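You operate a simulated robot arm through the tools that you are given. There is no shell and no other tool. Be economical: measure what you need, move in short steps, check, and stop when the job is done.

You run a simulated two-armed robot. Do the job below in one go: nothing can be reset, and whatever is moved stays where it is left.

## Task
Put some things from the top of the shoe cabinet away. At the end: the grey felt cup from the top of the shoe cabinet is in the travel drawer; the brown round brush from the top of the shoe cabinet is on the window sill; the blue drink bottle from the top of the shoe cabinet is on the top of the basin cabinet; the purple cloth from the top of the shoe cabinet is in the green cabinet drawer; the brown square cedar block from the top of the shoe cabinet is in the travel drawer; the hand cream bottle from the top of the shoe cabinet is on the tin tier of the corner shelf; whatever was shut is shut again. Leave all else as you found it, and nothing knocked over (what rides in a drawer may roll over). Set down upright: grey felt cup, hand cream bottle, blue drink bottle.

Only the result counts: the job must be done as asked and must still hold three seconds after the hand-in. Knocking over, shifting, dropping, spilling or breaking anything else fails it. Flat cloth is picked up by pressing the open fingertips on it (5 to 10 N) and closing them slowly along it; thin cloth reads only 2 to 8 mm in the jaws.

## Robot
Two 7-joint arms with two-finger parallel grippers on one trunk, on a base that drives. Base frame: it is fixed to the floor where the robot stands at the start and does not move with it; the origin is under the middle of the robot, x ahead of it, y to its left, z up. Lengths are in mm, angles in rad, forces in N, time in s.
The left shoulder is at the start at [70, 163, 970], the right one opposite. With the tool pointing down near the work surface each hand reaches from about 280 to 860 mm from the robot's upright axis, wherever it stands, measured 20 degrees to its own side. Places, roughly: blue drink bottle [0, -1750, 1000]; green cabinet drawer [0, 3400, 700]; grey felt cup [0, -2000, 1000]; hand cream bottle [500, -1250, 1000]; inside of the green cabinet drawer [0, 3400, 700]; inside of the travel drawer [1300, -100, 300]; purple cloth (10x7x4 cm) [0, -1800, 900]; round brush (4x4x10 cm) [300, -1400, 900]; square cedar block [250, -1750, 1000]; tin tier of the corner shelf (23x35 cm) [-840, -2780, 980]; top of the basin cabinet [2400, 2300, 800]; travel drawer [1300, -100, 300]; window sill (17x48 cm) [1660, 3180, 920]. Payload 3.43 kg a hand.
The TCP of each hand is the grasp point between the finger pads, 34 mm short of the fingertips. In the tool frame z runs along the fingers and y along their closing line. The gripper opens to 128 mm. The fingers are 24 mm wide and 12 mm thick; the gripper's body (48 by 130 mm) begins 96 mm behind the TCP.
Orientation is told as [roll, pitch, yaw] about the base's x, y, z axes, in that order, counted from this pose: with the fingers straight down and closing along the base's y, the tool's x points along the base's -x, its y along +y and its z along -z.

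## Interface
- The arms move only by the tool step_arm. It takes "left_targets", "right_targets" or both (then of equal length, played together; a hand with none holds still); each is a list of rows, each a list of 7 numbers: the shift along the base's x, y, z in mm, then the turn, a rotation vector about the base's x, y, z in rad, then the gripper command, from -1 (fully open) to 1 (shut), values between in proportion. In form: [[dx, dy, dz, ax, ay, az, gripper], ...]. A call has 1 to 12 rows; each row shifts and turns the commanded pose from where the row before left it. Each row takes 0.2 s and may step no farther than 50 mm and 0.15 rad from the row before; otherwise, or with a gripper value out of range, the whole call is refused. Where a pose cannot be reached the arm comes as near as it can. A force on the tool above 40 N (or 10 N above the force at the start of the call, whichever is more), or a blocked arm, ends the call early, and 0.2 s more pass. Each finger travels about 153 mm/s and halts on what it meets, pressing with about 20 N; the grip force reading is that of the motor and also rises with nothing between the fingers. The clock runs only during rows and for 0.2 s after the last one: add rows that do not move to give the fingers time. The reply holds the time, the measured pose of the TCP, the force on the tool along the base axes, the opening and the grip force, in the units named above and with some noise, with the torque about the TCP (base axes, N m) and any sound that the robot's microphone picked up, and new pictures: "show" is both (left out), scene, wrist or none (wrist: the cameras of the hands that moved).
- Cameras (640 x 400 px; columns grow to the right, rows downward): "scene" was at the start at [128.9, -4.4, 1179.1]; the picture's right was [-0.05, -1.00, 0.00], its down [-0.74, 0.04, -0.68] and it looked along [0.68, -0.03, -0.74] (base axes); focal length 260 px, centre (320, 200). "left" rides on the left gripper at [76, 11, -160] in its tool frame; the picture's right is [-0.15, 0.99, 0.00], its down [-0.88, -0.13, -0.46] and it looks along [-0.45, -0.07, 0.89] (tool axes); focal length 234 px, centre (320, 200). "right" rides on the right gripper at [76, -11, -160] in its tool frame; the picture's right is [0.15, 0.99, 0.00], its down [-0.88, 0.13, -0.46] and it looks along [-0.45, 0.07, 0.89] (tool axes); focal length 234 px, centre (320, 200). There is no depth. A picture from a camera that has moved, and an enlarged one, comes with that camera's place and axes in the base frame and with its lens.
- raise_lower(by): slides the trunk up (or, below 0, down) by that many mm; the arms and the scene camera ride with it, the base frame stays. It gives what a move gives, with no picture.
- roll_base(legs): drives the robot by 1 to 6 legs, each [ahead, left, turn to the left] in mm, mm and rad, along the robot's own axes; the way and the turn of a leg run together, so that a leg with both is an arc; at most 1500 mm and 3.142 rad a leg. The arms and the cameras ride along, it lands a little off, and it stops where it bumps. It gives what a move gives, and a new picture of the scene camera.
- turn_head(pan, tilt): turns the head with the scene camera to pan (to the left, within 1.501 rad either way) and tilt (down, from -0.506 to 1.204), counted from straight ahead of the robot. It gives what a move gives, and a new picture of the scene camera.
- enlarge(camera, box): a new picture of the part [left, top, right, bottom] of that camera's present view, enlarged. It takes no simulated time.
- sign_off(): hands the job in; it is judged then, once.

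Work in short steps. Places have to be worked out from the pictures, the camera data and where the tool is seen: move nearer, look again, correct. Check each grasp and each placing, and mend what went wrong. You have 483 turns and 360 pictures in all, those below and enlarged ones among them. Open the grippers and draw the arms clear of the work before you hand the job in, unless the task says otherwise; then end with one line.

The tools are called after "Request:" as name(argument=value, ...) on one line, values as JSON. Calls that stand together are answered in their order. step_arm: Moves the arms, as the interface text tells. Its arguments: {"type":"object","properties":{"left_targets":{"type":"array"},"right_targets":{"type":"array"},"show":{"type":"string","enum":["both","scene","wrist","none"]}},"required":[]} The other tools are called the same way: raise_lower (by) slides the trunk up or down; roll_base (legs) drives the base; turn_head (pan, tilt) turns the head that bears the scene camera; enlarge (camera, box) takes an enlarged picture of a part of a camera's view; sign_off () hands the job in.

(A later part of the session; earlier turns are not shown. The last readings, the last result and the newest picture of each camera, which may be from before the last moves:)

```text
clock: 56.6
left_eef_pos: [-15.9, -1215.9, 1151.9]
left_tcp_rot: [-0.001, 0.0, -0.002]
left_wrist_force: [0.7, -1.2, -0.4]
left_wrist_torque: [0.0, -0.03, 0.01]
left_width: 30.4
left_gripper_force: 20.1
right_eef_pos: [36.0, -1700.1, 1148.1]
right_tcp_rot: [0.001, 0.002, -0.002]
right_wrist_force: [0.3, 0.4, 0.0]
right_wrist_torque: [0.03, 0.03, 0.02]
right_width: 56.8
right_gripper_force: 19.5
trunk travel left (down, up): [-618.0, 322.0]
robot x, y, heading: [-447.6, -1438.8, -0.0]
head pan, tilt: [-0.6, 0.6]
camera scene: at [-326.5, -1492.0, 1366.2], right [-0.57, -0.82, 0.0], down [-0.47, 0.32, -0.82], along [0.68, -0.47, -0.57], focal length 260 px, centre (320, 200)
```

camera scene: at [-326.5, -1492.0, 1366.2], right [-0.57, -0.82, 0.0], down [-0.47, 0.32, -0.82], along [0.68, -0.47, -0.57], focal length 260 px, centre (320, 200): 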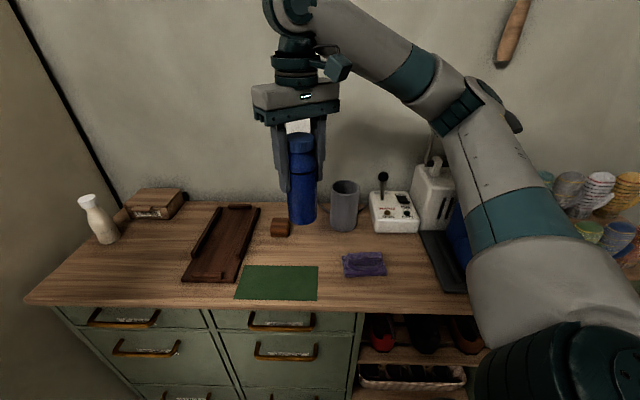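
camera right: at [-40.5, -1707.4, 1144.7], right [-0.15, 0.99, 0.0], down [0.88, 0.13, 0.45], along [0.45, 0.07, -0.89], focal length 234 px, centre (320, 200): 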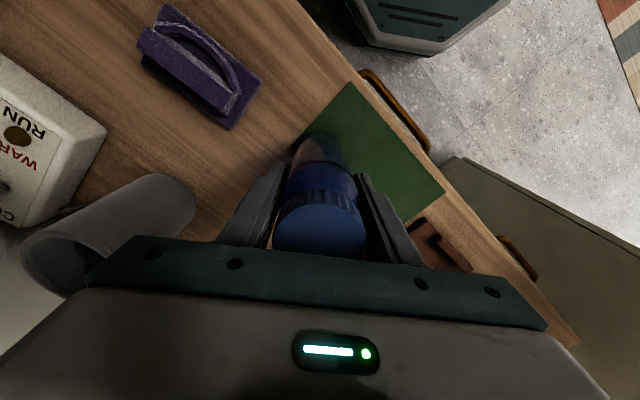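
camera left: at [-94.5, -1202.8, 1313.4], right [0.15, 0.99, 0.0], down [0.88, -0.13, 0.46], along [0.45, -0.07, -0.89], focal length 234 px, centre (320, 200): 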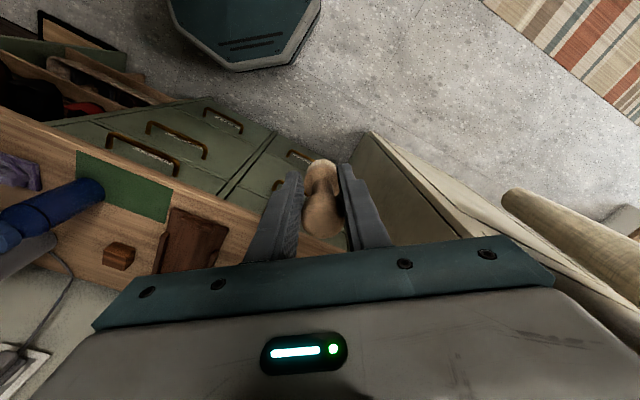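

Bottle held and lifted, cloth and others undisturbed. I drive back, left, and turn toward the window corner (heading ≈ 0.94, square to that wall).

Request:
roll_base(legs=[[-450, 0, 0], [0, 1400, 0], [0, 0, 0.938], [1400, 0, 0]])

Request:
turn_head(pan=0.0, tilt=0.3)

```text
clock: 75.1
left_eef_pos: [-14.2, 1619.1, 1152.4]
left_tcp_rot: [0.0, 0.002, 0.963]
left_wrist_force: [0.4, -0.9, -1.5]
left_wrist_torque: [0.0, 0.04, 0.03]
left_width: 30.5
left_gripper_force: 20.2
right_eef_pos: [412.5, 1387.3, 1149.7]
right_tcp_rot: [-0.001, 0.002, 0.966]
right_wrist_force: [0.1, -0.8, -0.3]
right_wrist_torque: [0.01, -0.01, 0.01]
right_width: 56.1
right_gripper_force: 19.5
trunk travel left (down, up): [-618.0, 322.0]
robot x, y, heading: [-74.7, 1134.4, 0.959]
head pan, tilt: [-0.6, 0.6]
camera scene: at [35.7, 1206.9, 1366.3], right [0.36, -0.93, 0.0], down [-0.53, -0.2, -0.82], along [0.77, 0.29, -0.57], focal length 260 px, centre (320, 200)
```

scene: 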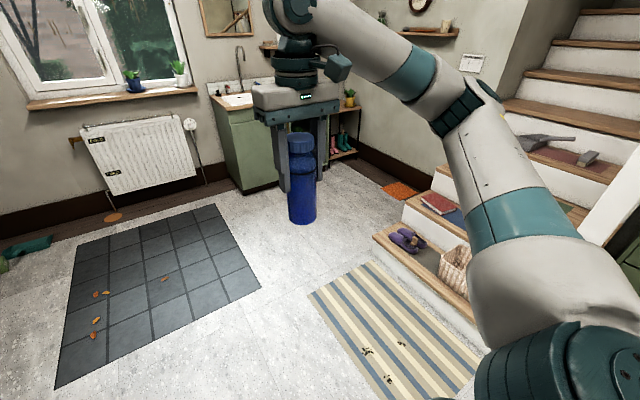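

```text
clock: 76.1
left_eef_pos: [-14.3, 1619.8, 1154.4]
left_tcp_rot: [0.0, -0.001, 0.964]
left_wrist_force: [0.2, 0.1, -0.6]
left_wrist_torque: [0.0, 0.01, 0.01]
left_width: 30.5
left_gripper_force: 20.5
right_eef_pos: [410.7, 1386.6, 1147.6]
right_tcp_rot: [-0.002, 0.0, 0.965]
right_wrist_force: [-0.2, 0.4, 0.0]
right_wrist_torque: [0.03, 0.0, 0.0]
right_width: 55.9
right_gripper_force: 20.3
trunk travel left (down, up): [-618.0, 322.0]
robot x, y, heading: [-73.7, 1137.7, 0.964]
head pan, tilt: [0.0, 0.3]
camera scene: at [6.4, 1252.1, 1393.7], right [0.82, -0.57, 0.0], down [-0.17, -0.24, -0.96], along [0.55, 0.78, -0.3], focal length 260 px, centre (320, 200)
```

scene: 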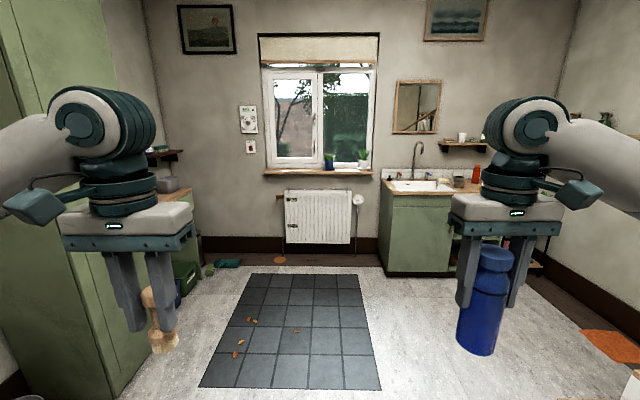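

The sill's left part is free (two plants on its right half), and the basin is right of it. Avoiding the leaves on the mat, I go ahead slightly to the right and look again.

Request:
roll_base(legs=[[600, -200, -0.01], [750, 0, 0]])

Request:
turn_head(pan=0.0, tilt=0.6)

```text
clock: 83.3
left_eef_pos: [966.4, 2596.8, 1152.3]
left_tcp_rot: [-0.001, 0.001, 0.92]
left_wrist_force: [0.6, -0.5, -1.1]
left_wrist_torque: [-0.03, 0.03, 0.02]
left_width: 30.7
left_gripper_force: 19.4
right_eef_pos: [1381.6, 2344.8, 1148.8]
right_tcp_rot: [-0.002, 0.002, 0.921]
right_wrist_force: [-0.9, 0.9, -1.6]
right_wrist_torque: [-0.03, 0.0, 0.0]
right_width: 56.3
right_gripper_force: 20.1
trunk travel left (down, up): [-618.0, 322.0]
robot x, y, heading: [883.7, 2110.2, 0.919]
head pan, tilt: [0.0, 0.3]
camera scene: at [971.3, 2228.6, 1393.8], right [0.8, -0.6, 0.0], down [-0.18, -0.24, -0.96], along [0.58, 0.76, -0.3], focal length 260 px, centre (320, 200)
```

scene: 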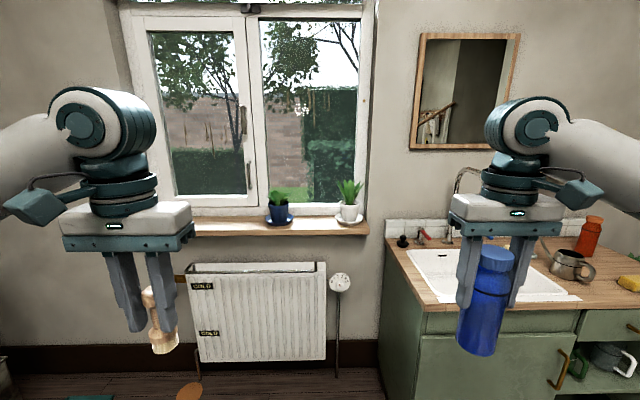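

```text
clock: 84.1
left_eef_pos: [965.8, 2597.0, 1152.8]
left_tcp_rot: [0.001, 0.001, 0.922]
left_wrist_force: [0.7, 0.8, -0.4]
left_wrist_torque: [0.01, 0.03, 0.0]
left_width: 30.6
left_gripper_force: 20.2
right_eef_pos: [1382.0, 2345.7, 1149.3]
right_tcp_rot: [-0.002, 0.002, 0.922]
right_wrist_force: [-0.3, 0.3, 0.3]
right_wrist_torque: [-0.01, 0.01, 0.0]
right_width: 55.9
right_gripper_force: 19.9
trunk travel left (down, up): [-618.0, 322.0]
robot x, y, heading: [885.1, 2115.1, 0.919]
head pan, tilt: [0.0, 0.6]
camera scene: at [968.1, 2224.5, 1366.4], right [0.8, -0.6, 0.0], down [-0.34, -0.45, -0.83], along [0.5, 0.66, -0.56], focal length 260 px, centre (320, 200)
```

scene: 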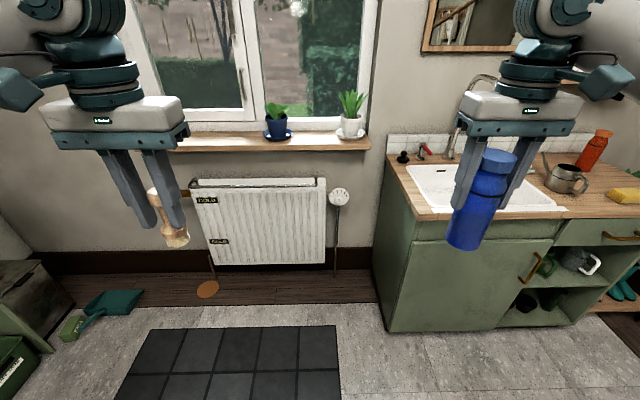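

The sill front line runs about from (1786,2944) leftwards; free space is left of the blue pot. I drive 550 ahead so the left hand can reach it.

Request:
roll_base(legs=[[550, 40, 0.0]])

Request:
turn_head(pan=0.3, tilt=0.7)

```text
clock: 87.3
left_eef_pos: [1273.7, 3061.4, 1152.3]
left_tcp_rot: [0.001, -0.001, 0.915]
left_wrist_force: [0.5, -0.8, -0.8]
left_wrist_torque: [-0.02, -0.01, 0.0]
left_width: 30.4
left_gripper_force: 20.3
right_eef_pos: [1688.8, 2806.9, 1148.8]
right_tcp_rot: [-0.002, 0.001, 0.917]
right_wrist_force: [-0.3, 0.0, -1.1]
right_wrist_torque: [0.0, 0.01, 0.01]
right_width: 56.1
right_gripper_force: 19.9
trunk travel left (down, up): [-618.0, 322.0]
robot x, y, heading: [1193.2, 2579.7, 0.918]
head pan, tilt: [0.0, 0.6]
camera scene: at [1274.8, 2689.1, 1366.3], right [0.79, -0.61, 0.0], down [-0.34, -0.45, -0.82], along [0.5, 0.65, -0.57], focal length 260 px, centre (320, 200)
```

scene: 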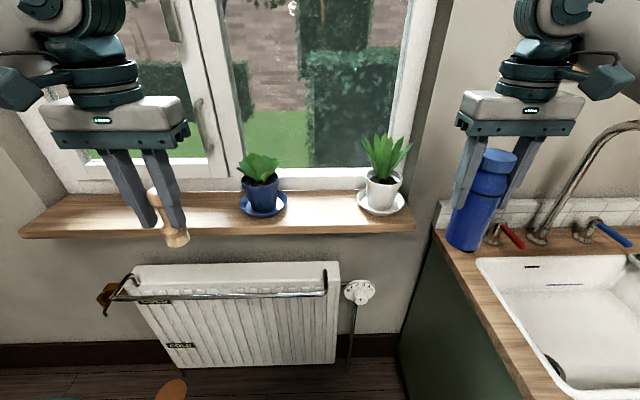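

```text
clock: 88.1
left_eef_pos: [1275.5, 3060.5, 1153.4]
left_tcp_rot: [0.0, 0.0, 0.914]
left_wrist_force: [0.6, 0.6, -0.2]
left_wrist_torque: [0.03, 0.01, 0.0]
left_width: 30.3
left_gripper_force: 19.9
right_eef_pos: [1689.4, 2808.1, 1148.6]
right_tcp_rot: [-0.001, 0.002, 0.916]
right_wrist_force: [0.2, -1.0, -1.3]
right_wrist_torque: [-0.02, 0.0, -0.03]
right_width: 56.0
right_gripper_force: 20.2
trunk travel left (down, up): [-618.0, 322.0]
robot x, y, heading: [1189.1, 2579.7, 0.917]
head pan, tilt: [0.3, 0.7]
camera scene: at [1250.4, 2698.4, 1357.7], right [0.94, -0.35, 0.0], down [-0.22, -0.6, -0.77], along [0.27, 0.72, -0.64], focal length 260 px, centre (320, 200)
```

scene: 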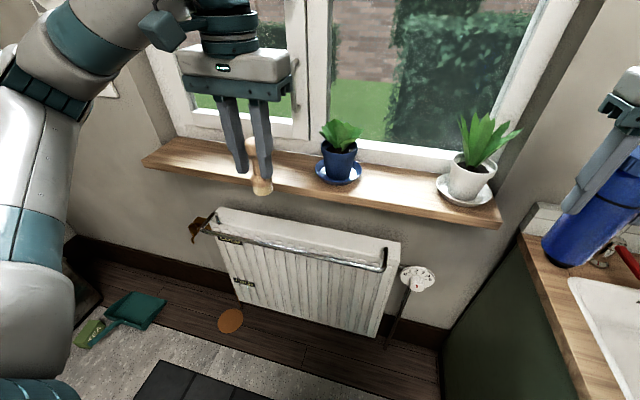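

Sill spans roughly (974,3578)–(1809,2963); I'll put the brush left of the blue pot at about (1335,3405). I nudge the base 80 ahead and move the brush above that spot.

Request:
roll_base(legs=[[80, 0, 0]])

Request:
step_arm(left_targets=[[5, 45, 0, 0, 0, 0, 1], [5, 45, 0, 0, 0, 0, 1], [5, 45, 0, 0, 0, 0, 1], [5, 45, 0, 0, 0, 0, 1], [5, 45, 0, 0, 0, 0, 1], [0, 40, 0, 0, 0, 0, 1], [0, 0, 0, 0, 0, 0, 1]])

```text
clock: 89.2
left_eef_pos: [1323.0, 3122.6, 1153.0]
left_tcp_rot: [-0.001, 0.0, 0.913]
left_wrist_force: [0.5, 0.1, -1.1]
left_wrist_torque: [-0.07, 0.04, 0.02]
left_width: 30.3
left_gripper_force: 19.6
right_eef_pos: [1736.9, 2868.8, 1147.6]
right_tcp_rot: [-0.001, 0.002, 0.913]
right_wrist_force: [0.6, 0.7, -0.7]
right_wrist_torque: [-0.02, 0.02, 0.01]
right_width: 56.2
right_gripper_force: 20.0
trunk travel left (down, up): [-618.0, 322.0]
robot x, y, heading: [1237.8, 2642.7, 0.917]
head pan, tilt: [0.3, 0.7]
camera scene: at [1298.1, 2760.3, 1357.7], right [0.94, -0.35, 0.0], down [-0.23, -0.6, -0.76], along [0.27, 0.72, -0.64], focal length 260 px, centre (320, 200)
```

scene: 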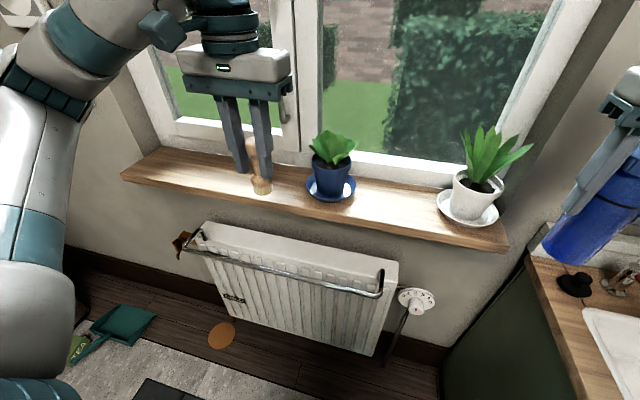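

```text
clock: 90.8
left_eef_pos: [1345.2, 3385.5, 1152.2]
left_tcp_rot: [0.001, -0.001, 0.914]
left_wrist_force: [0.1, 0.6, -1.0]
left_wrist_torque: [0.0, -0.01, 0.01]
left_width: 30.6
left_gripper_force: 19.7
right_eef_pos: [1737.3, 2866.8, 1148.6]
right_tcp_rot: [-0.002, 0.0, 0.914]
right_wrist_force: [0.1, -0.7, -0.7]
right_wrist_torque: [-0.01, -0.01, -0.02]
right_width: 56.1
right_gripper_force: 20.2
trunk travel left (down, up): [-618.0, 322.0]
robot x, y, heading: [1236.9, 2643.0, 0.913]
head pan, tilt: [0.3, 0.7]
camera scene: at [1297.4, 2759.6, 1357.7], right [0.94, -0.35, 0.0], down [-0.22, -0.6, -0.77], along [0.27, 0.72, -0.64], focal length 260 px, centre (320, 200)
camera left: at [1290.0, 3333.7, 1312.9], right [-0.69, 0.72, 0.0], down [0.64, 0.62, 0.46], along [0.33, 0.32, -0.89], focal length 234 px, centre (320, 200)
```

scene: 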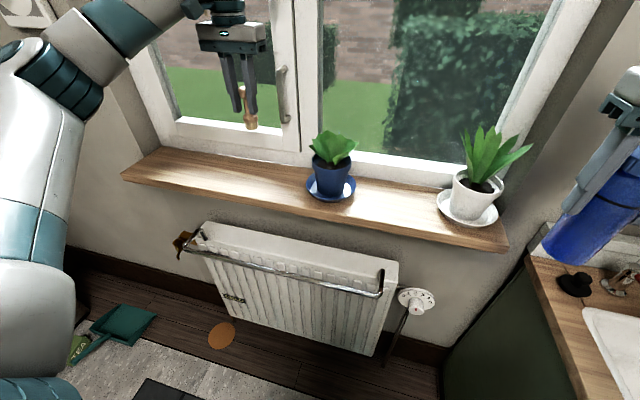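
left: 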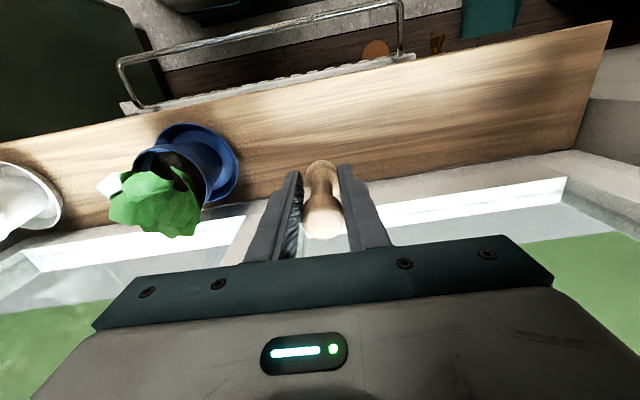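

The spot beneath the brush is mid-sill, well left of the pot. I lower to about 20 mm above.

Request:
step_arm(left_targets=[[0, 0, -50, 0, 0, 0, 1], [0, 0, -50, 0, 0, 0, 1], [0, 0, -38, 0, 0, 0, 1], [0, 0, 0, 0, 0, 0, 1]])

```text
clock: 91.8
left_eef_pos: [1345.3, 3386.5, 1013.7]
left_tcp_rot: [0.001, 0.0, 0.913]
left_wrist_force: [-0.1, -0.7, -0.9]
left_wrist_torque: [-0.01, 0.0, 0.01]
left_width: 30.3
left_gripper_force: 19.8
right_eef_pos: [1737.1, 2867.5, 1149.4]
right_tcp_rot: [0.0, 0.002, 0.914]
right_wrist_force: [-0.4, 0.3, -0.4]
right_wrist_torque: [0.02, -0.02, 0.01]
right_width: 56.2
right_gripper_force: 19.9
trunk travel left (down, up): [-618.0, 322.0]
robot x, y, heading: [1235.8, 2644.9, 0.916]
head pan, tilt: [0.3, 0.7]
camera scene: at [1297.8, 2759.5, 1357.7], right [0.94, -0.35, 0.0], down [-0.23, -0.6, -0.76], along [0.27, 0.72, -0.64], focal length 260 px, centre (320, 200)
camera left: at [1290.1, 3333.2, 1173.8], right [-0.69, 0.72, 0.0], down [0.64, 0.62, 0.46], along [0.33, 0.32, -0.89], focal length 234 px, centre (320, 200)
```

scene: 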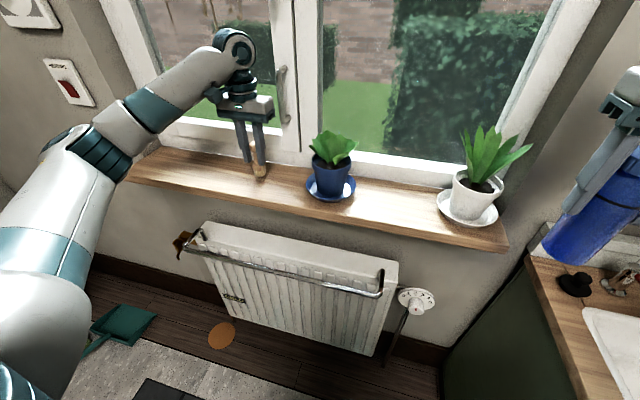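
left: 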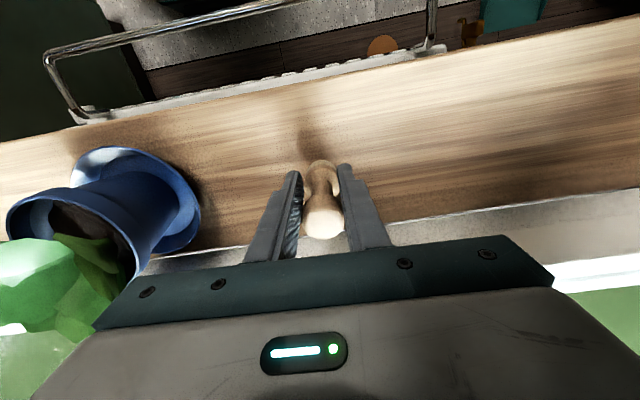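

Close to the sill. I lower in small steps watching the force.

Request:
step_arm(left_targets=[[0, 0, -5, 0, 0, 0, 1], [0, 0, -5, 0, 0, 0, 1], [0, 0, -5, 0, 0, 0, 1], [0, 0, 0, 0, 0, 0, 1]], show="wrist")

```text
clock: 92.8
left_eef_pos: [1345.2, 3386.3, 998.8]
left_tcp_rot: [0.002, -0.001, 0.914]
left_wrist_force: [-0.6, -0.8, -0.2]
left_wrist_torque: [-0.01, 0.0, 0.01]
left_width: 30.3
left_gripper_force: 20.1
right_eef_pos: [1737.3, 2868.7, 1148.0]
right_tcp_rot: [-0.002, 0.002, 0.916]
right_wrist_force: [-0.3, 0.5, -0.9]
right_wrist_torque: [0.02, 0.0, 0.02]
right_width: 56.3
right_gripper_force: 20.5
trunk travel left (down, up): [-618.0, 322.0]
robot x, y, heading: [1236.2, 2639.0, 0.913]
head pan, tilt: [0.3, 0.7]
camera left: at [1290.9, 3333.7, 1160.0], right [-0.69, 0.72, 0.0], down [0.64, 0.62, 0.46], along [0.33, 0.32, -0.89], focal length 234 px, centre (320, 200)
```

left: 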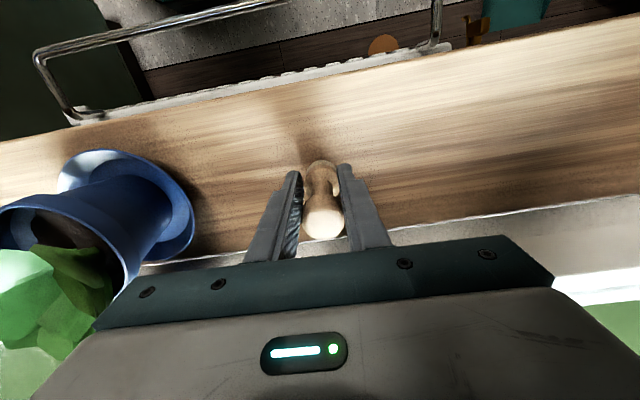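

Request:
step_arm(left_targets=[[0, 0, -3, 0, 0, 0, 1], [0, 0, -3, 0, 0, 0, 1], [0, 0, -3, 0, 0, 0, 1], [0, 0, 0, 0, 0, 0, 1]], show="none")

```text
clock: 93.8
left_eef_pos: [1346.7, 3385.7, 992.0]
left_tcp_rot: [0.0, -0.002, 0.914]
left_wrist_force: [-2.9, 3.7, 15.9]
left_wrist_torque: [0.24, -0.08, 0.03]
left_width: 30.7
left_gripper_force: 19.8
right_eef_pos: [1737.5, 2866.2, 1148.4]
right_tcp_rot: [0.0, 0.001, 0.915]
right_wrist_force: [0.5, -0.5, -0.7]
right_wrist_torque: [0.01, -0.01, -0.02]
right_width: 56.4
right_gripper_force: 20.2
trunk travel left (down, up): [-618.0, 322.0]
robot x, y, heading: [1237.7, 2637.8, 0.911]
head pan, tilt: [0.3, 0.7]
```

Contact (16 N). I ease up 2 mm, then open gently.

Request:
step_arm(left_targets=[[0, 0, 2, 0, 0, 0, 1], [0, 0, 0, 0, 0, 0, 0.45], [0, 0, 0, 0, 0, 0, 0.2], [0, 0, 0, 0, 0, 0, 0.2]], show="wrist")

```text
clock: 94.8
left_eef_pos: [1347.5, 3387.4, 993.1]
left_tcp_rot: [-0.002, 0.001, 0.913]
left_wrist_force: [0.2, -0.3, -0.6]
left_wrist_torque: [0.01, 0.03, -0.03]
left_width: 51.3
left_gripper_force: 0.0
right_eef_pos: [1737.9, 2868.5, 1147.5]
right_tcp_rot: [-0.001, 0.001, 0.914]
right_wrist_force: [-0.7, 0.7, -0.8]
right_wrist_torque: [0.03, 0.02, -0.02]
right_width: 56.2
right_gripper_force: 19.9
trunk travel left (down, up): [-618.0, 322.0]
robot x, y, heading: [1236.6, 2641.5, 0.917]
head pan, tilt: [0.3, 0.7]
camera left: at [1292.7, 3333.4, 1152.7], right [-0.69, 0.72, 0.0], down [0.64, 0.62, 0.46], along [0.33, 0.32, -0.89], focal length 234 px, centre (320, 200)
```

left: 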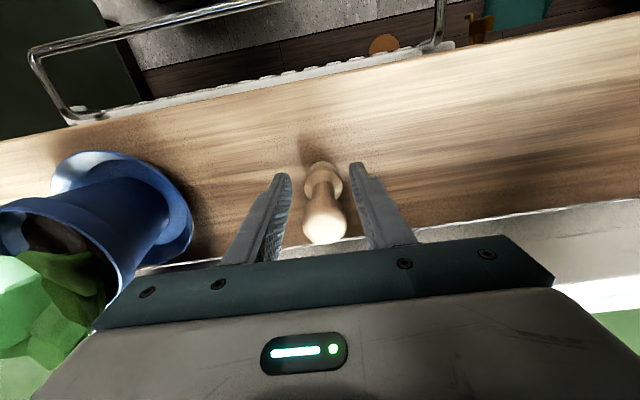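

The brush stands on its own. I rise straight up, then pull the hand back.

Request:
step_arm(left_targets=[[0, 0, 45, 0, 0, 0, 0.2], [0, 0, 45, 0, 0, 0, 0.2], [0, 0, 45, 0, 0, 0, 0.2], [0, 0, 25, 0, 0, 0, 0.2], [-5, -45, 0, 0, 0, 0, 0.2], [-5, -45, 0, 0, 0, 0, 0.2], [-5, -45, 0, 0, 0, 0, 0.2], [-5, -45, 0, 0, 0, 0, 0.2], [-5, -45, 0, 0, 0, 0, 0.2], [0, -30, 0, 0, 0, 0, -1]], show="scene")

```text
clock: 97.0
left_eef_pos: [1324.2, 3130.7, 1152.5]
left_tcp_rot: [0.0, 0.001, 0.915]
left_wrist_force: [-0.9, -0.6, 0.4]
left_wrist_torque: [-0.04, -0.02, 0.0]
left_width: 128.0
left_gripper_force: 0.0
right_eef_pos: [1737.6, 2868.1, 1148.0]
right_tcp_rot: [0.0, 0.001, 0.915]
right_wrist_force: [0.0, 0.5, -0.5]
right_wrist_torque: [0.02, 0.01, -0.03]
right_width: 55.9
right_gripper_force: 19.7
trunk travel left (down, up): [-618.0, 322.0]
robot x, y, heading: [1237.2, 2639.3, 0.918]
head pan, tilt: [0.3, 0.7]
camera scene: at [1298.1, 2759.3, 1357.7], right [0.94, -0.35, 0.0], down [-0.23, -0.6, -0.77], along [0.27, 0.72, -0.64], focal length 260 px, centre (320, 200)
```

scene: 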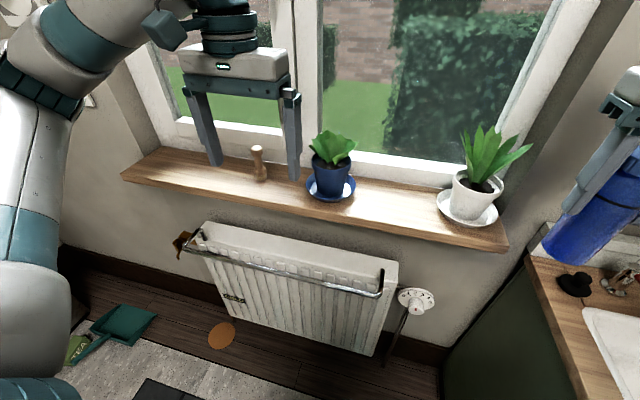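

Brush stands well. Now back off and move right to the front of the basin cabinet.

Request:
roll_base(legs=[[-480, 0, 0], [0, -750, 0]])

Request:
turn_head(pan=-0.1, tilt=0.6)

```text
clock: 103.5
left_eef_pos: [1646.6, 2297.1, 1151.5]
left_tcp_rot: [0.0, 0.0, 0.903]
left_wrist_force: [0.7, 0.2, -0.3]
left_wrist_torque: [0.0, -0.02, 0.01]
left_width: 128.1
left_gripper_force: 0.0
right_eef_pos: [2057.8, 2029.6, 1148.3]
right_tcp_rot: [-0.001, 0.003, 0.908]
right_wrist_force: [-0.1, 0.2, -1.3]
right_wrist_torque: [-0.01, -0.01, -0.02]
right_width: 55.8
right_gripper_force: 19.9
trunk travel left (down, up): [-618.0, 322.0]
robot x, y, heading: [1555.6, 1809.4, 0.908]
head pan, tilt: [0.3, 0.7]
camera scene: at [1617.1, 1925.6, 1357.7], right [0.93, -0.36, 0.0], down [-0.23, -0.6, -0.76], along [0.27, 0.71, -0.64], focal length 260 px, centre (320, 200)
```

scene: 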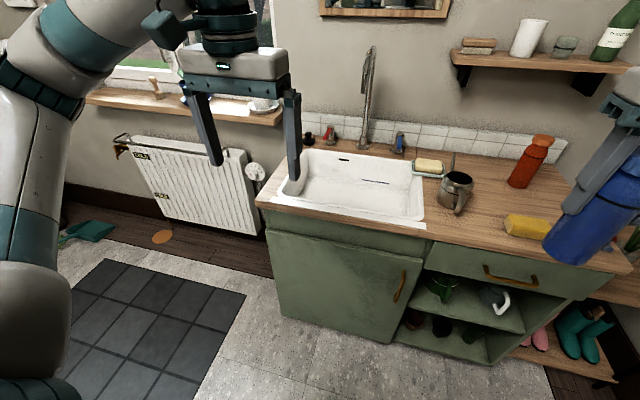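

```text
clock: 104.3
left_eef_pos: [1646.3, 2297.8, 1152.7]
left_tcp_rot: [0.002, 0.0, 0.904]
left_wrist_force: [1.2, 0.0, -0.6]
left_wrist_torque: [0.03, 0.01, 0.05]
left_width: 128.2
left_gripper_force: 0.2
right_eef_pos: [2057.8, 2029.1, 1148.4]
right_tcp_rot: [-0.002, 0.003, 0.906]
right_wrist_force: [0.5, -0.4, -0.7]
right_wrist_torque: [0.04, 0.03, -0.03]
right_width: 55.8
right_gripper_force: 20.1
trunk travel left (down, up): [-618.0, 322.0]
robot x, y, heading: [1556.1, 1806.4, 0.904]
head pan, tilt: [-0.099, 0.6]
camera scene: at [1647.7, 1910.2, 1366.3], right [0.72, -0.69, 0.0], down [-0.39, -0.41, -0.82], along [0.57, 0.59, -0.57], focal length 260 px, centre (320, 200)
```

scene: 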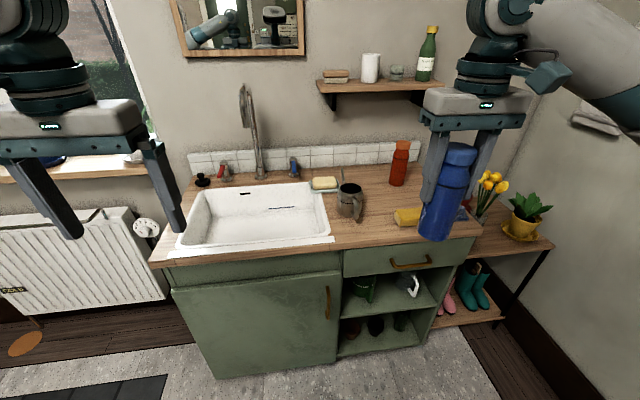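

The right part of the worktop has a metal cup, an orange bottle and a yellow sponge. I enlarge to find free space.

Request:
enlarge(camera="scene", box=[300, 130, 492, 250])

```text
3.33 times, centred on (396, 190) of scene
camera zoom: at [1647.7, 1910.2, 1366.3], right [0.72, -0.69, 0.0], down [-0.39, -0.41, -0.82], along [0.57, 0.59, -0.57], focal length 867 px, centre (67, 233)
```

zoom: 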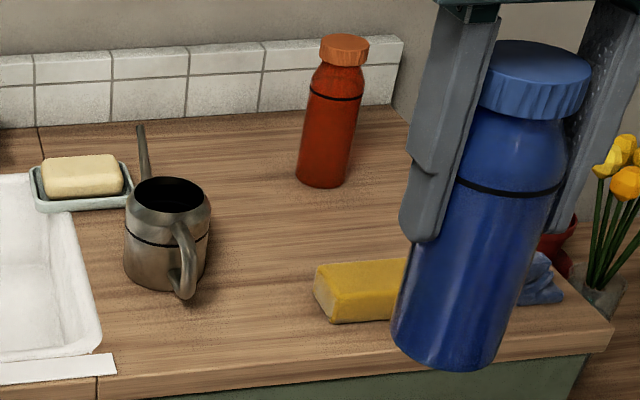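

Free spot between metal cup, orange bottle and sponge: about (2287,2289). I drive 170 ahead and then move the bottle over it.

Request:
roll_base(legs=[[170, 0, 0]])

```text
clock: 105.8
left_eef_pos: [1752.8, 2432.1, 1151.9]
left_tcp_rot: [0.001, -0.001, 0.903]
left_wrist_force: [0.1, 0.2, 0.5]
left_wrist_torque: [0.0, 0.01, 0.04]
left_width: 128.1
left_gripper_force: 0.0
right_eef_pos: [2162.6, 2164.7, 1148.0]
right_tcp_rot: [-0.002, -0.001, 0.904]
right_wrist_force: [0.3, 0.6, 0.3]
right_wrist_torque: [-0.02, 0.01, 0.03]
right_width: 55.9
right_gripper_force: 19.9
trunk travel left (down, up): [-618.0, 322.0]
robot x, y, heading: [1660.4, 1940.9, 0.904]
head pan, tilt: [-0.099, 0.6]
camera scene: at [1754.1, 2044.6, 1366.4], right [0.72, -0.69, 0.0], down [-0.39, -0.41, -0.82], along [0.57, 0.59, -0.57], focal length 260 px, centre (320, 200)
```

scene: 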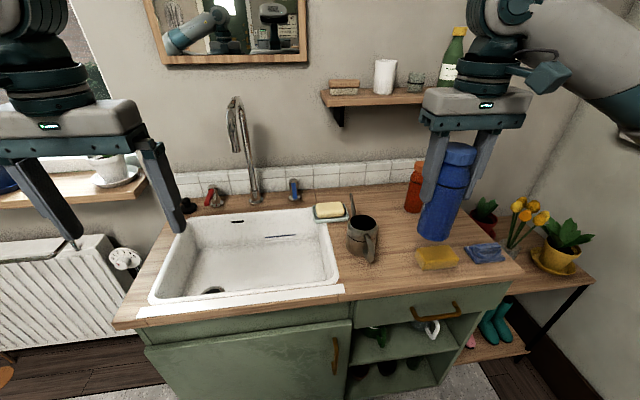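

Now I move the right hand above the target (dx ≈ 124, dy ≈ 124) and check with the wrist camera.

Request:
step_arm(right_targets=[[31, 31, 0, 0, 0, 0, 1], [31, 31, 0, 0, 0, 0, 1], [31, 31, 0, 0, 0, 0, 1], [31, 31, 0, 0, 0, 0, 1], [0, 0, 0, 0, 0, 0, 1]])

```text
clock: 107.0
left_eef_pos: [1751.9, 2430.6, 1152.1]
left_tcp_rot: [0.0, 0.0, 0.903]
left_wrist_force: [0.3, 0.0, 0.8]
left_wrist_torque: [0.02, 0.01, 0.01]
left_width: 127.6
left_gripper_force: 0.1
right_eef_pos: [2285.7, 2286.6, 1150.8]
right_tcp_rot: [-0.001, -0.002, 0.905]
right_wrist_force: [-0.8, -0.6, -0.8]
right_wrist_torque: [0.04, 0.01, -0.02]
right_width: 56.3
right_gripper_force: 20.7
trunk travel left (down, up): [-618.0, 322.0]
robot x, y, heading: [1665.3, 1941.9, 0.905]
head pan, tilt: [-0.099, 0.6]
camera scene: at [1754.1, 2043.7, 1366.4], right [0.72, -0.69, 0.0], down [-0.39, -0.41, -0.83], along [0.57, 0.59, -0.56], focal length 260 px, centre (320, 200)
camera right: at [2248.5, 2219.9, 1310.6], right [-0.87, 0.5, 0.0], down [0.44, 0.77, 0.46], along [0.23, 0.4, -0.89], focal length 234 px, centre (320, 200)
```

scene: 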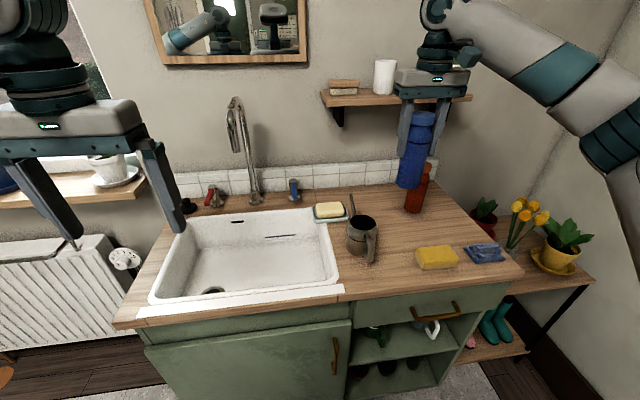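
right: 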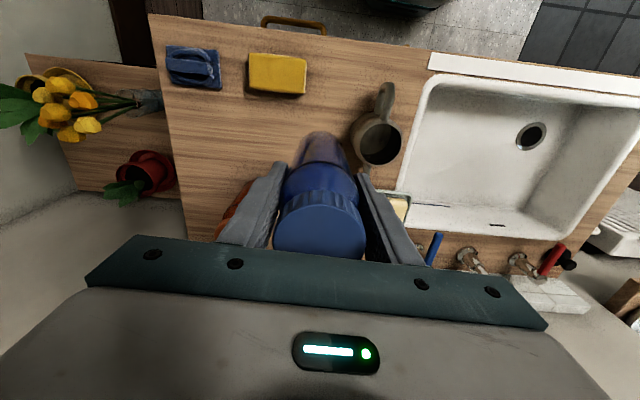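

I shift 15–20 mm away from the metal cup, to about (2300,2268), then lower to near the worktop.

Request:
step_arm(right_targets=[[14, -18, 0, 0, 0, 0, 1], [0, 0, -50, 0, 0, 0, 1], [0, 0, -50, 0, 0, 0, 1], [0, 0, -35, 0, 0, 0, 1], [0, 0, 0, 0, 0, 0, 1]])

```text
clock: 108.2
left_eef_pos: [1753.6, 2431.8, 1152.0]
left_tcp_rot: [0.002, 0.0, 0.903]
left_wrist_force: [0.2, 0.5, -0.3]
left_wrist_torque: [-0.01, 0.0, 0.02]
left_width: 128.1
left_gripper_force: 0.1
right_eef_pos: [2299.8, 2272.1, 1011.8]
right_tcp_rot: [0.0, 0.0, 0.905]
right_wrist_force: [-0.5, 0.2, 0.1]
right_wrist_torque: [0.0, -0.01, -0.02]
right_width: 56.2
right_gripper_force: 19.9
trunk travel left (down, up): [-618.0, 322.0]
robot x, y, heading: [1664.3, 1939.5, 0.904]
head pan, tilt: [-0.099, 0.6]
camera scene: at [1753.8, 2044.8, 1366.3], right [0.72, -0.69, 0.0], down [-0.39, -0.41, -0.82], along [0.57, 0.59, -0.57], focal length 260 px, centre (320, 200)
camera right: at [2263.8, 2203.9, 1171.9], right [-0.87, 0.5, 0.0], down [0.44, 0.77, 0.46], along [0.23, 0.39, -0.89], focal length 234 px, centre (320, 200)
```

scene: 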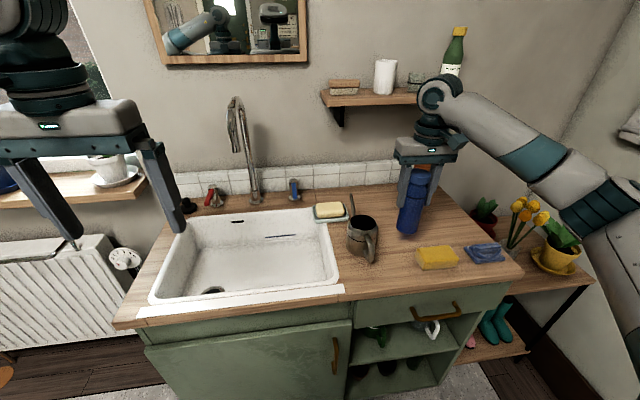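
right: 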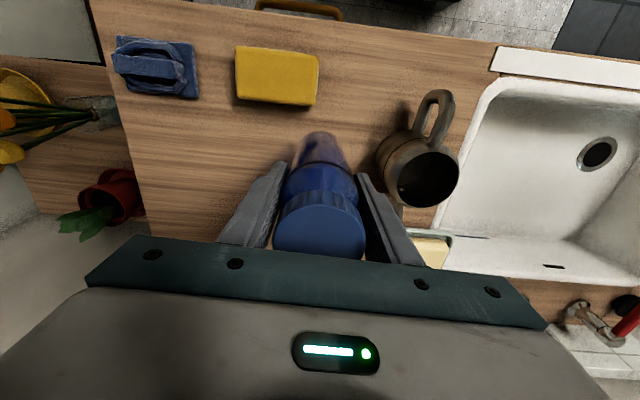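

Clearances look fine. I lower slowly.

Request:
step_arm(right_targets=[[0, 0, -8, 0, 0, 0, 1], [0, 0, -8, 0, 0, 0, 1], [0, 0, -8, 0, 0, 0, 1], [0, 0, -5, 0, 0, 0, 1], [0, 0, 0, 0, 0, 0, 1]], show="none")

Request:
enlarge(camera="scene", box=[340, 140, 500, 240])

```text
clock: 109.4
left_eef_pos: [1752.7, 2432.2, 1152.8]
left_tcp_rot: [0.0, 0.001, 0.903]
left_wrist_force: [0.4, 0.0, 0.2]
left_wrist_torque: [0.0, 0.0, -0.03]
left_width: 127.9
left_gripper_force: 0.0
right_eef_pos: [2302.8, 2269.8, 983.5]
right_tcp_rot: [-0.003, 0.0, 0.902]
right_wrist_force: [-0.4, 0.4, -0.7]
right_wrist_torque: [0.04, -0.02, -0.02]
right_width: 56.1
right_gripper_force: 20.0
trunk travel left (down, up): [-618.0, 322.0]
robot x, y, heading: [1661.3, 1942.6, 0.902]
head pan, tilt: [-0.099, 0.6]
```

```text
4.00 times, centred on (420, 190) of scene
camera zoom: at [1754.1, 2044.7, 1366.3], right [0.72, -0.69, 0.0], down [-0.39, -0.41, -0.82], along [0.57, 0.59, -0.57], focal length 1040 px, centre (-80, 240)
```

zoom: 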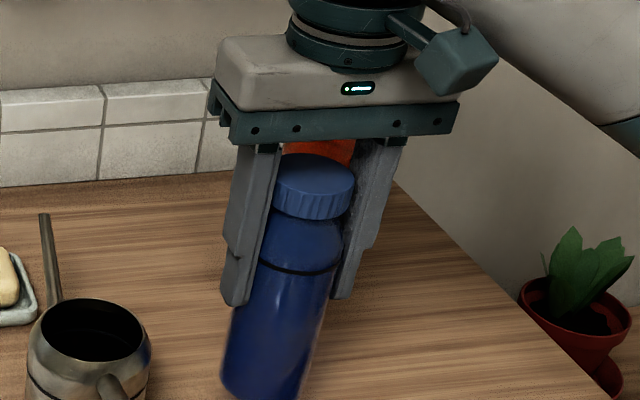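

Request:
step_arm(right_targets=[[0, 0, -4, 0, 0, 0, 1], [0, 0, -4, 0, 0, 0, 1], [0, 0, -4, 0, 0, 0, 1], [0, 0, -4, 0, 0, 0, 1], [0, 0, 0, 0, 0, 0, 1]], show="none")

```text
clock: 110.6
left_eef_pos: [1753.0, 2430.9, 1151.7]
left_tcp_rot: [-0.002, 0.0, 0.902]
left_wrist_force: [-0.5, 0.4, 0.2]
left_wrist_torque: [0.02, -0.01, 0.03]
left_width: 128.0
left_gripper_force: 0.1
right_eef_pos: [2301.2, 2269.7, 967.8]
right_tcp_rot: [0.001, 0.0, 0.904]
right_wrist_force: [0.0, 0.5, -1.4]
right_wrist_torque: [-0.02, 0.0, 0.0]
right_width: 56.1
right_gripper_force: 19.8
trunk travel left (down, up): [-618.0, 322.0]
robot x, y, heading: [1662.0, 1943.3, 0.902]
head pan, tilt: [-0.099, 0.6]
```

No contact yet (bottle bottom ≈ 863); I continue.

Request:
step_arm(right_targets=[[0, 0, -3, 0, 0, 0, 1], [0, 0, -3, 0, 0, 0, 1], [0, 0, -3, 0, 0, 0, 1], [0, 0, -3, 0, 0, 0, 1], [0, 0, 0, 0, 0, 0, 1]])

```text
clock: 111.8
left_eef_pos: [1753.2, 2431.3, 1151.7]
left_tcp_rot: [-0.001, -0.001, 0.902]
left_wrist_force: [0.0, 0.7, -0.2]
left_wrist_torque: [0.03, -0.02, -0.01]
left_width: 127.8
left_gripper_force: 0.1
right_eef_pos: [2301.6, 2268.9, 955.7]
right_tcp_rot: [-0.001, 0.001, 0.904]
right_wrist_force: [0.3, 0.3, -0.9]
right_wrist_torque: [0.0, -0.01, -0.01]
right_width: 56.3
right_gripper_force: 20.6
trunk travel left (down, up): [-618.0, 322.0]
robot x, y, heading: [1660.9, 1941.7, 0.907]
head pan, tilt: [-0.099, 0.6]
camera scene: at [1754.1, 2044.7, 1366.3], right [0.72, -0.69, 0.0], down [-0.39, -0.41, -0.82], along [0.57, 0.59, -0.57], focal length 260 px, centre (320, 200)
camera right: at [2264.2, 2202.8, 1117.1], right [-0.87, 0.5, 0.0], down [0.44, 0.77, 0.45], along [0.23, 0.39, -0.89], focal length 234 px, centre (320, 200)
```

scene: 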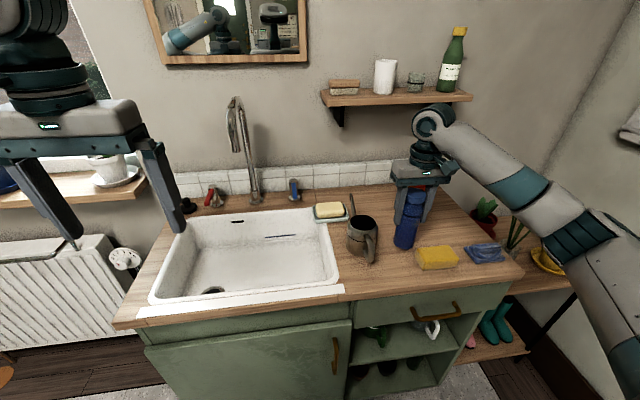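
right: 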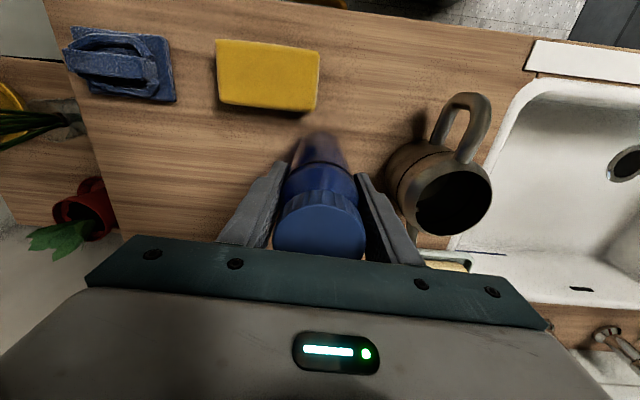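

Still no contact. I shift 12 mm further from the cup and keep lowering.

Request:
step_arm(right_targets=[[11, -6, 0, 0, 0, 0, 1], [0, 0, -3, 0, 0, 0, 1], [0, 0, -3, 0, 0, 0, 1], [0, 0, -3, 0, 0, 0, 1], [0, 0, -3, 0, 0, 0, 1], [0, 0, 0, 0, 0, 0, 1]], show="none")

```text
clock: 113.2
left_eef_pos: [1751.6, 2430.0, 1153.2]
left_tcp_rot: [0.0, -0.002, 0.902]
left_wrist_force: [0.1, -0.6, -0.3]
left_wrist_torque: [-0.03, 0.0, -0.02]
left_width: 127.8
left_gripper_force: 0.0
right_eef_pos: [2312.5, 2263.1, 947.3]
right_tcp_rot: [-0.002, -0.002, 0.904]
right_wrist_force: [2.8, -0.6, 13.9]
right_wrist_torque: [0.08, -0.2, 0.03]
right_width: 56.3
right_gripper_force: 19.8
trunk travel left (down, up): [-618.0, 322.0]
robot x, y, heading: [1664.4, 1939.0, 0.903]
head pan, tilt: [-0.099, 0.6]
```

Contact at TCP ≈ 947 (worktop ≈ 842). I ease up and open the fingers partway.

Request:
step_arm(right_targets=[[0, 0, 2.5, 0, 0, 0, 1], [0, 0, 0, 0, 0, 0, 0.05], [0, 0, 0, 0, 0, 0, -0.16], [0, 0, 0, 0, 0, 0, -0.16]])

```text
clock: 114.2
left_eef_pos: [1753.3, 2431.7, 1151.9]
left_tcp_rot: [0.001, 0.001, 0.903]
left_wrist_force: [0.1, 0.3, 0.8]
left_wrist_torque: [0.01, 0.04, -0.03]
left_width: 128.0
left_gripper_force: 0.0
right_eef_pos: [2311.2, 2264.4, 947.9]
right_tcp_rot: [-0.001, 0.002, 0.903]
right_wrist_force: [0.1, -0.4, 0.8]
right_wrist_torque: [0.01, -0.03, 0.0]
right_width: 74.0
right_gripper_force: 0.0
trunk travel left (down, up): [-618.0, 322.0]
robot x, y, heading: [1666.2, 1941.4, 0.907]
head pan, tilt: [-0.099, 0.6]
camera scene: at [1754.1, 2044.8, 1366.3], right [0.72, -0.69, 0.0], down [-0.39, -0.41, -0.82], along [0.57, 0.59, -0.57], focal length 260 px, centre (320, 200)
camera right: at [2275.4, 2197.3, 1107.9], right [-0.87, 0.5, 0.0], down [0.44, 0.77, 0.45], along [0.23, 0.39, -0.89], focal length 234 px, centre (320, 200)
```

scene: 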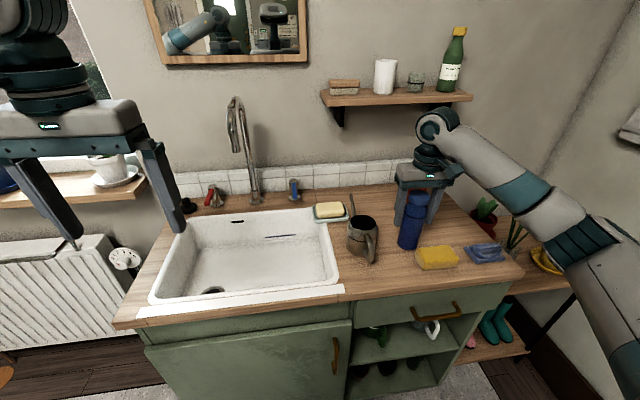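
right: 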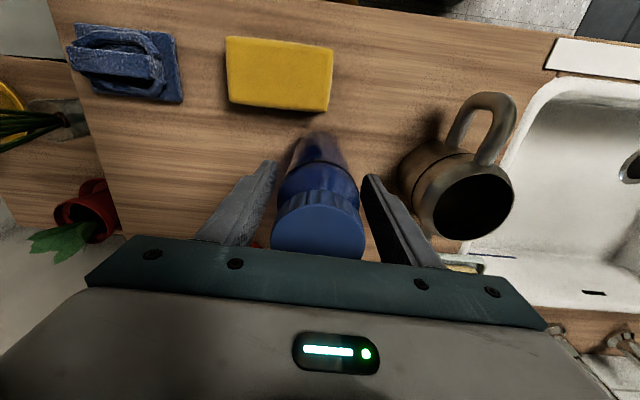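

Bottle released and standing. I lift the hand straight up, then pull back.

Request:
step_arm(right_targets=[[0, 0, 45, 0, 0, 0, -0.16], [0, 0, 45, 0, 0, 0, -0.16], [0, 0, 45, 0, 0, 0, -0.16], [0, 0, 45, 0, 0, 0, -0.16], [-30, -38, 0, 0, 0, 0, -0.16], [-30, -38, 0, 0, 0, 0, -0.16], [-30, -38, 0, 0, 0, 0, -0.16], [-30, -38, 0, 0, 0, 0, -0.16], [0, 0, 0, 0, 0, 0, -1]], show="scene")

```text
clock: 116.2
left_eef_pos: [1752.3, 2432.5, 1150.9]
left_tcp_rot: [0.001, 0.0, 0.904]
left_wrist_force: [0.6, 0.7, 0.2]
left_wrist_torque: [-0.02, 0.0, 0.0]
left_width: 127.9
left_gripper_force: 0.2
right_eef_pos: [2190.0, 2110.1, 1125.9]
right_tcp_rot: [-0.002, 0.001, 0.902]
right_wrist_force: [-0.8, 0.1, -0.7]
right_wrist_torque: [0.0, 0.01, 0.03]
right_width: 127.9
right_gripper_force: 0.2
trunk travel left (down, up): [-618.0, 322.0]
robot x, y, heading: [1664.6, 1943.0, 0.909]
head pan, tilt: [-0.099, 0.6]
camera scene: at [1754.1, 2045.9, 1366.2], right [0.72, -0.69, 0.0], down [-0.39, -0.41, -0.82], along [0.57, 0.59, -0.57], focal length 260 px, centre (320, 200)
```

scene: 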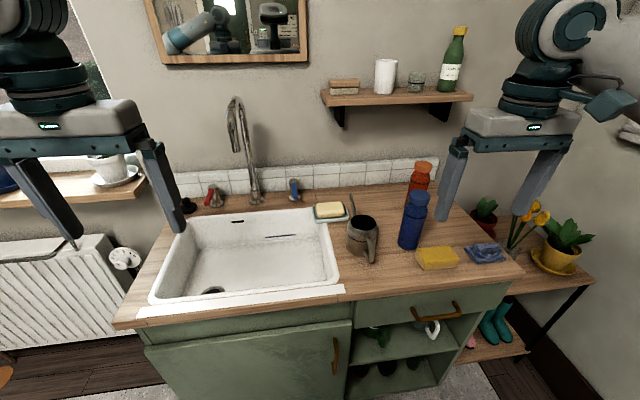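

The bottle stands on the basin cabinet. I back off and look at the green cabinet drawer on the way.

Request:
roll_base(legs=[[-900, 0, 0]])

Request:
turn_head(pan=1.0, tilt=0.4)

```text
clock: 119.1
left_eef_pos: [1418.8, 2146.8, 1150.5]
left_tcp_rot: [-0.002, 0.006, 1.021]
left_wrist_force: [0.0, 0.3, 0.4]
left_wrist_torque: [-0.08, -0.08, -0.01]
left_width: 128.0
left_gripper_force: 0.0
right_eef_pos: [1891.0, 1878.3, 1126.4]
right_tcp_rot: [-0.007, 0.005, 1.025]
right_wrist_force: [0.2, 0.2, 0.1]
right_wrist_torque: [-0.02, -0.07, -0.03]
right_width: 128.1
right_gripper_force: 0.0
trunk travel left (down, up): [-618.0, 322.0]
robot x, y, heading: [1385.8, 1648.5, 1.024]
head pan, tilt: [-0.099, 0.6]
stopped in leg 1: the robot was blocked; the commanded pose is now the measured one
camera scene: at [1464.5, 1763.4, 1366.0], right [0.8, -0.6, 0.0], down [-0.34, -0.45, -0.82], along [0.5, 0.66, -0.57], focal length 260 px, centre (320, 200)
```

scene: 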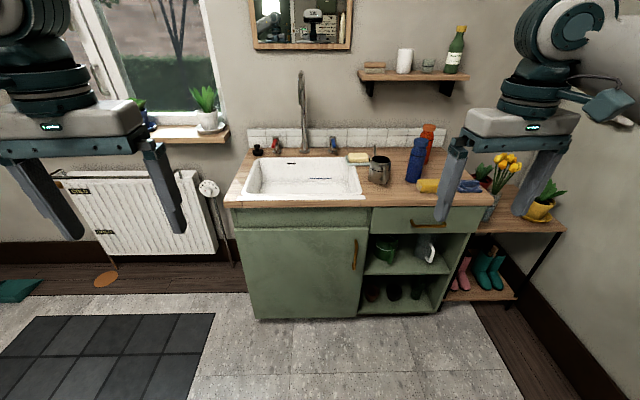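

```text
clock: 120.5
left_eef_pos: [1421.8, 2142.1, 1150.9]
left_tcp_rot: [0.002, 0.004, 1.022]
left_wrist_force: [0.3, 0.4, 0.2]
left_wrist_torque: [0.01, 0.01, 0.02]
left_width: 128.2
left_gripper_force: 0.0
right_eef_pos: [1893.8, 1875.4, 1125.4]
right_tcp_rot: [-0.003, 0.002, 1.024]
right_wrist_force: [-0.3, 0.4, 0.6]
right_wrist_torque: [-0.01, 0.04, -0.04]
right_width: 128.0
right_gripper_force: 0.1
trunk travel left (down, up): [-618.0, 322.0]
robot x, y, heading: [1390.3, 1644.9, 1.019]
head pan, tilt: [1.0, 0.4]
camera scene: at [1374.3, 1771.7, 1384.5], right [0.9, 0.44, 0.0], down [0.17, -0.35, -0.92], along [-0.4, 0.83, -0.39], focal length 260 px, centre (320, 200)
```

scene: 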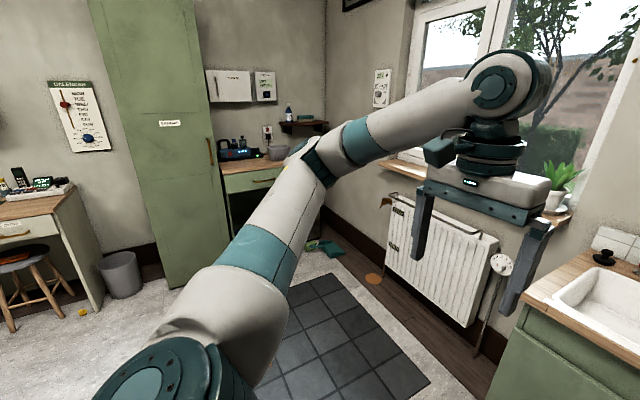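

The base bumped something behind — the stairs. I move forward and left, then look back at the stairs to check that nothing was disturbed.

Request:
roll_base(legs=[[80, 0, 0], [0, 650, 0], [0, 0, -1.0]])

Request:
turn_head(pan=-0.7, tilt=0.5)

```text
clock: 127.3
left_eef_pos: [1321.6, 2287.6, 1153.3]
left_tcp_rot: [0.001, 0.003, 0.006]
left_wrist_force: [-0.5, 0.6, 0.4]
left_wrist_torque: [-0.01, 0.06, 0.03]
left_width: 128.1
left_gripper_force: 0.1
right_eef_pos: [1343.5, 1744.2, 1125.0]
right_tcp_rot: [-0.004, 0.004, 0.01]
right_wrist_force: [0.1, 0.6, 0.2]
right_wrist_torque: [-0.02, 0.02, -0.01]
right_width: 128.2
right_gripper_force: 0.1
trunk travel left (down, up): [-618.0, 322.0]
robot x, y, heading: [885.2, 2056.4, 0.008]
head pan, tilt: [1.0, 0.4]
camera scene: at [981.3, 2129.9, 1384.6], right [0.85, -0.53, 0.0], down [-0.21, -0.33, -0.92], along [0.49, 0.78, -0.39], focal length 260 px, centre (320, 200)
```

scene: 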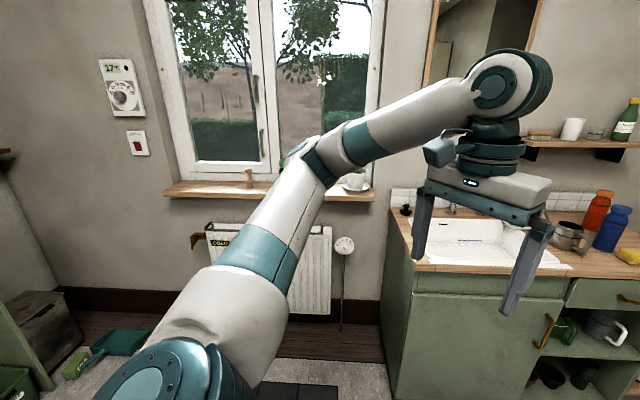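

```text
clock: 129.0
left_eef_pos: [1321.3, 2285.9, 1150.5]
left_tcp_rot: [-0.001, 0.002, 0.005]
left_wrist_force: [0.1, 0.3, 0.0]
left_wrist_torque: [-0.01, -0.02, 0.02]
left_width: 127.9
left_gripper_force: 0.1
right_eef_pos: [1343.5, 1742.5, 1126.5]
right_tcp_rot: [0.0, 0.004, 0.008]
right_wrist_force: [0.7, -0.3, 0.5]
right_wrist_torque: [-0.01, 0.0, -0.01]
right_width: 128.2
right_gripper_force: 0.2
trunk travel left (down, up): [-618.0, 322.0]
robot x, y, heading: [880.4, 2049.9, 0.009]
head pan, tilt: [-0.7, 0.499]
camera scene: at [1001.9, 1993.6, 1375.4], right [-0.64, -0.77, 0.0], down [-0.37, 0.31, -0.88], along [0.68, -0.56, -0.48], focal length 260 px, centre (320, 200)
```

scene: 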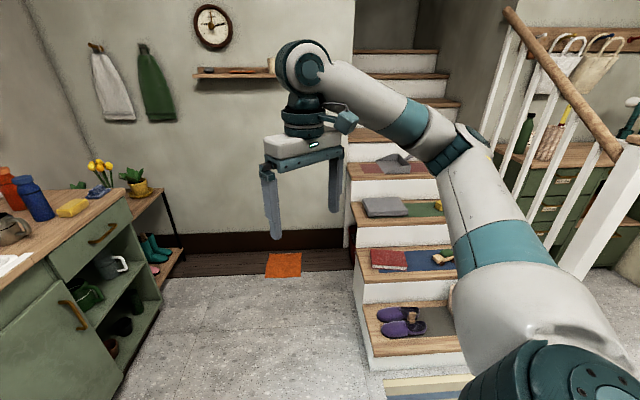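

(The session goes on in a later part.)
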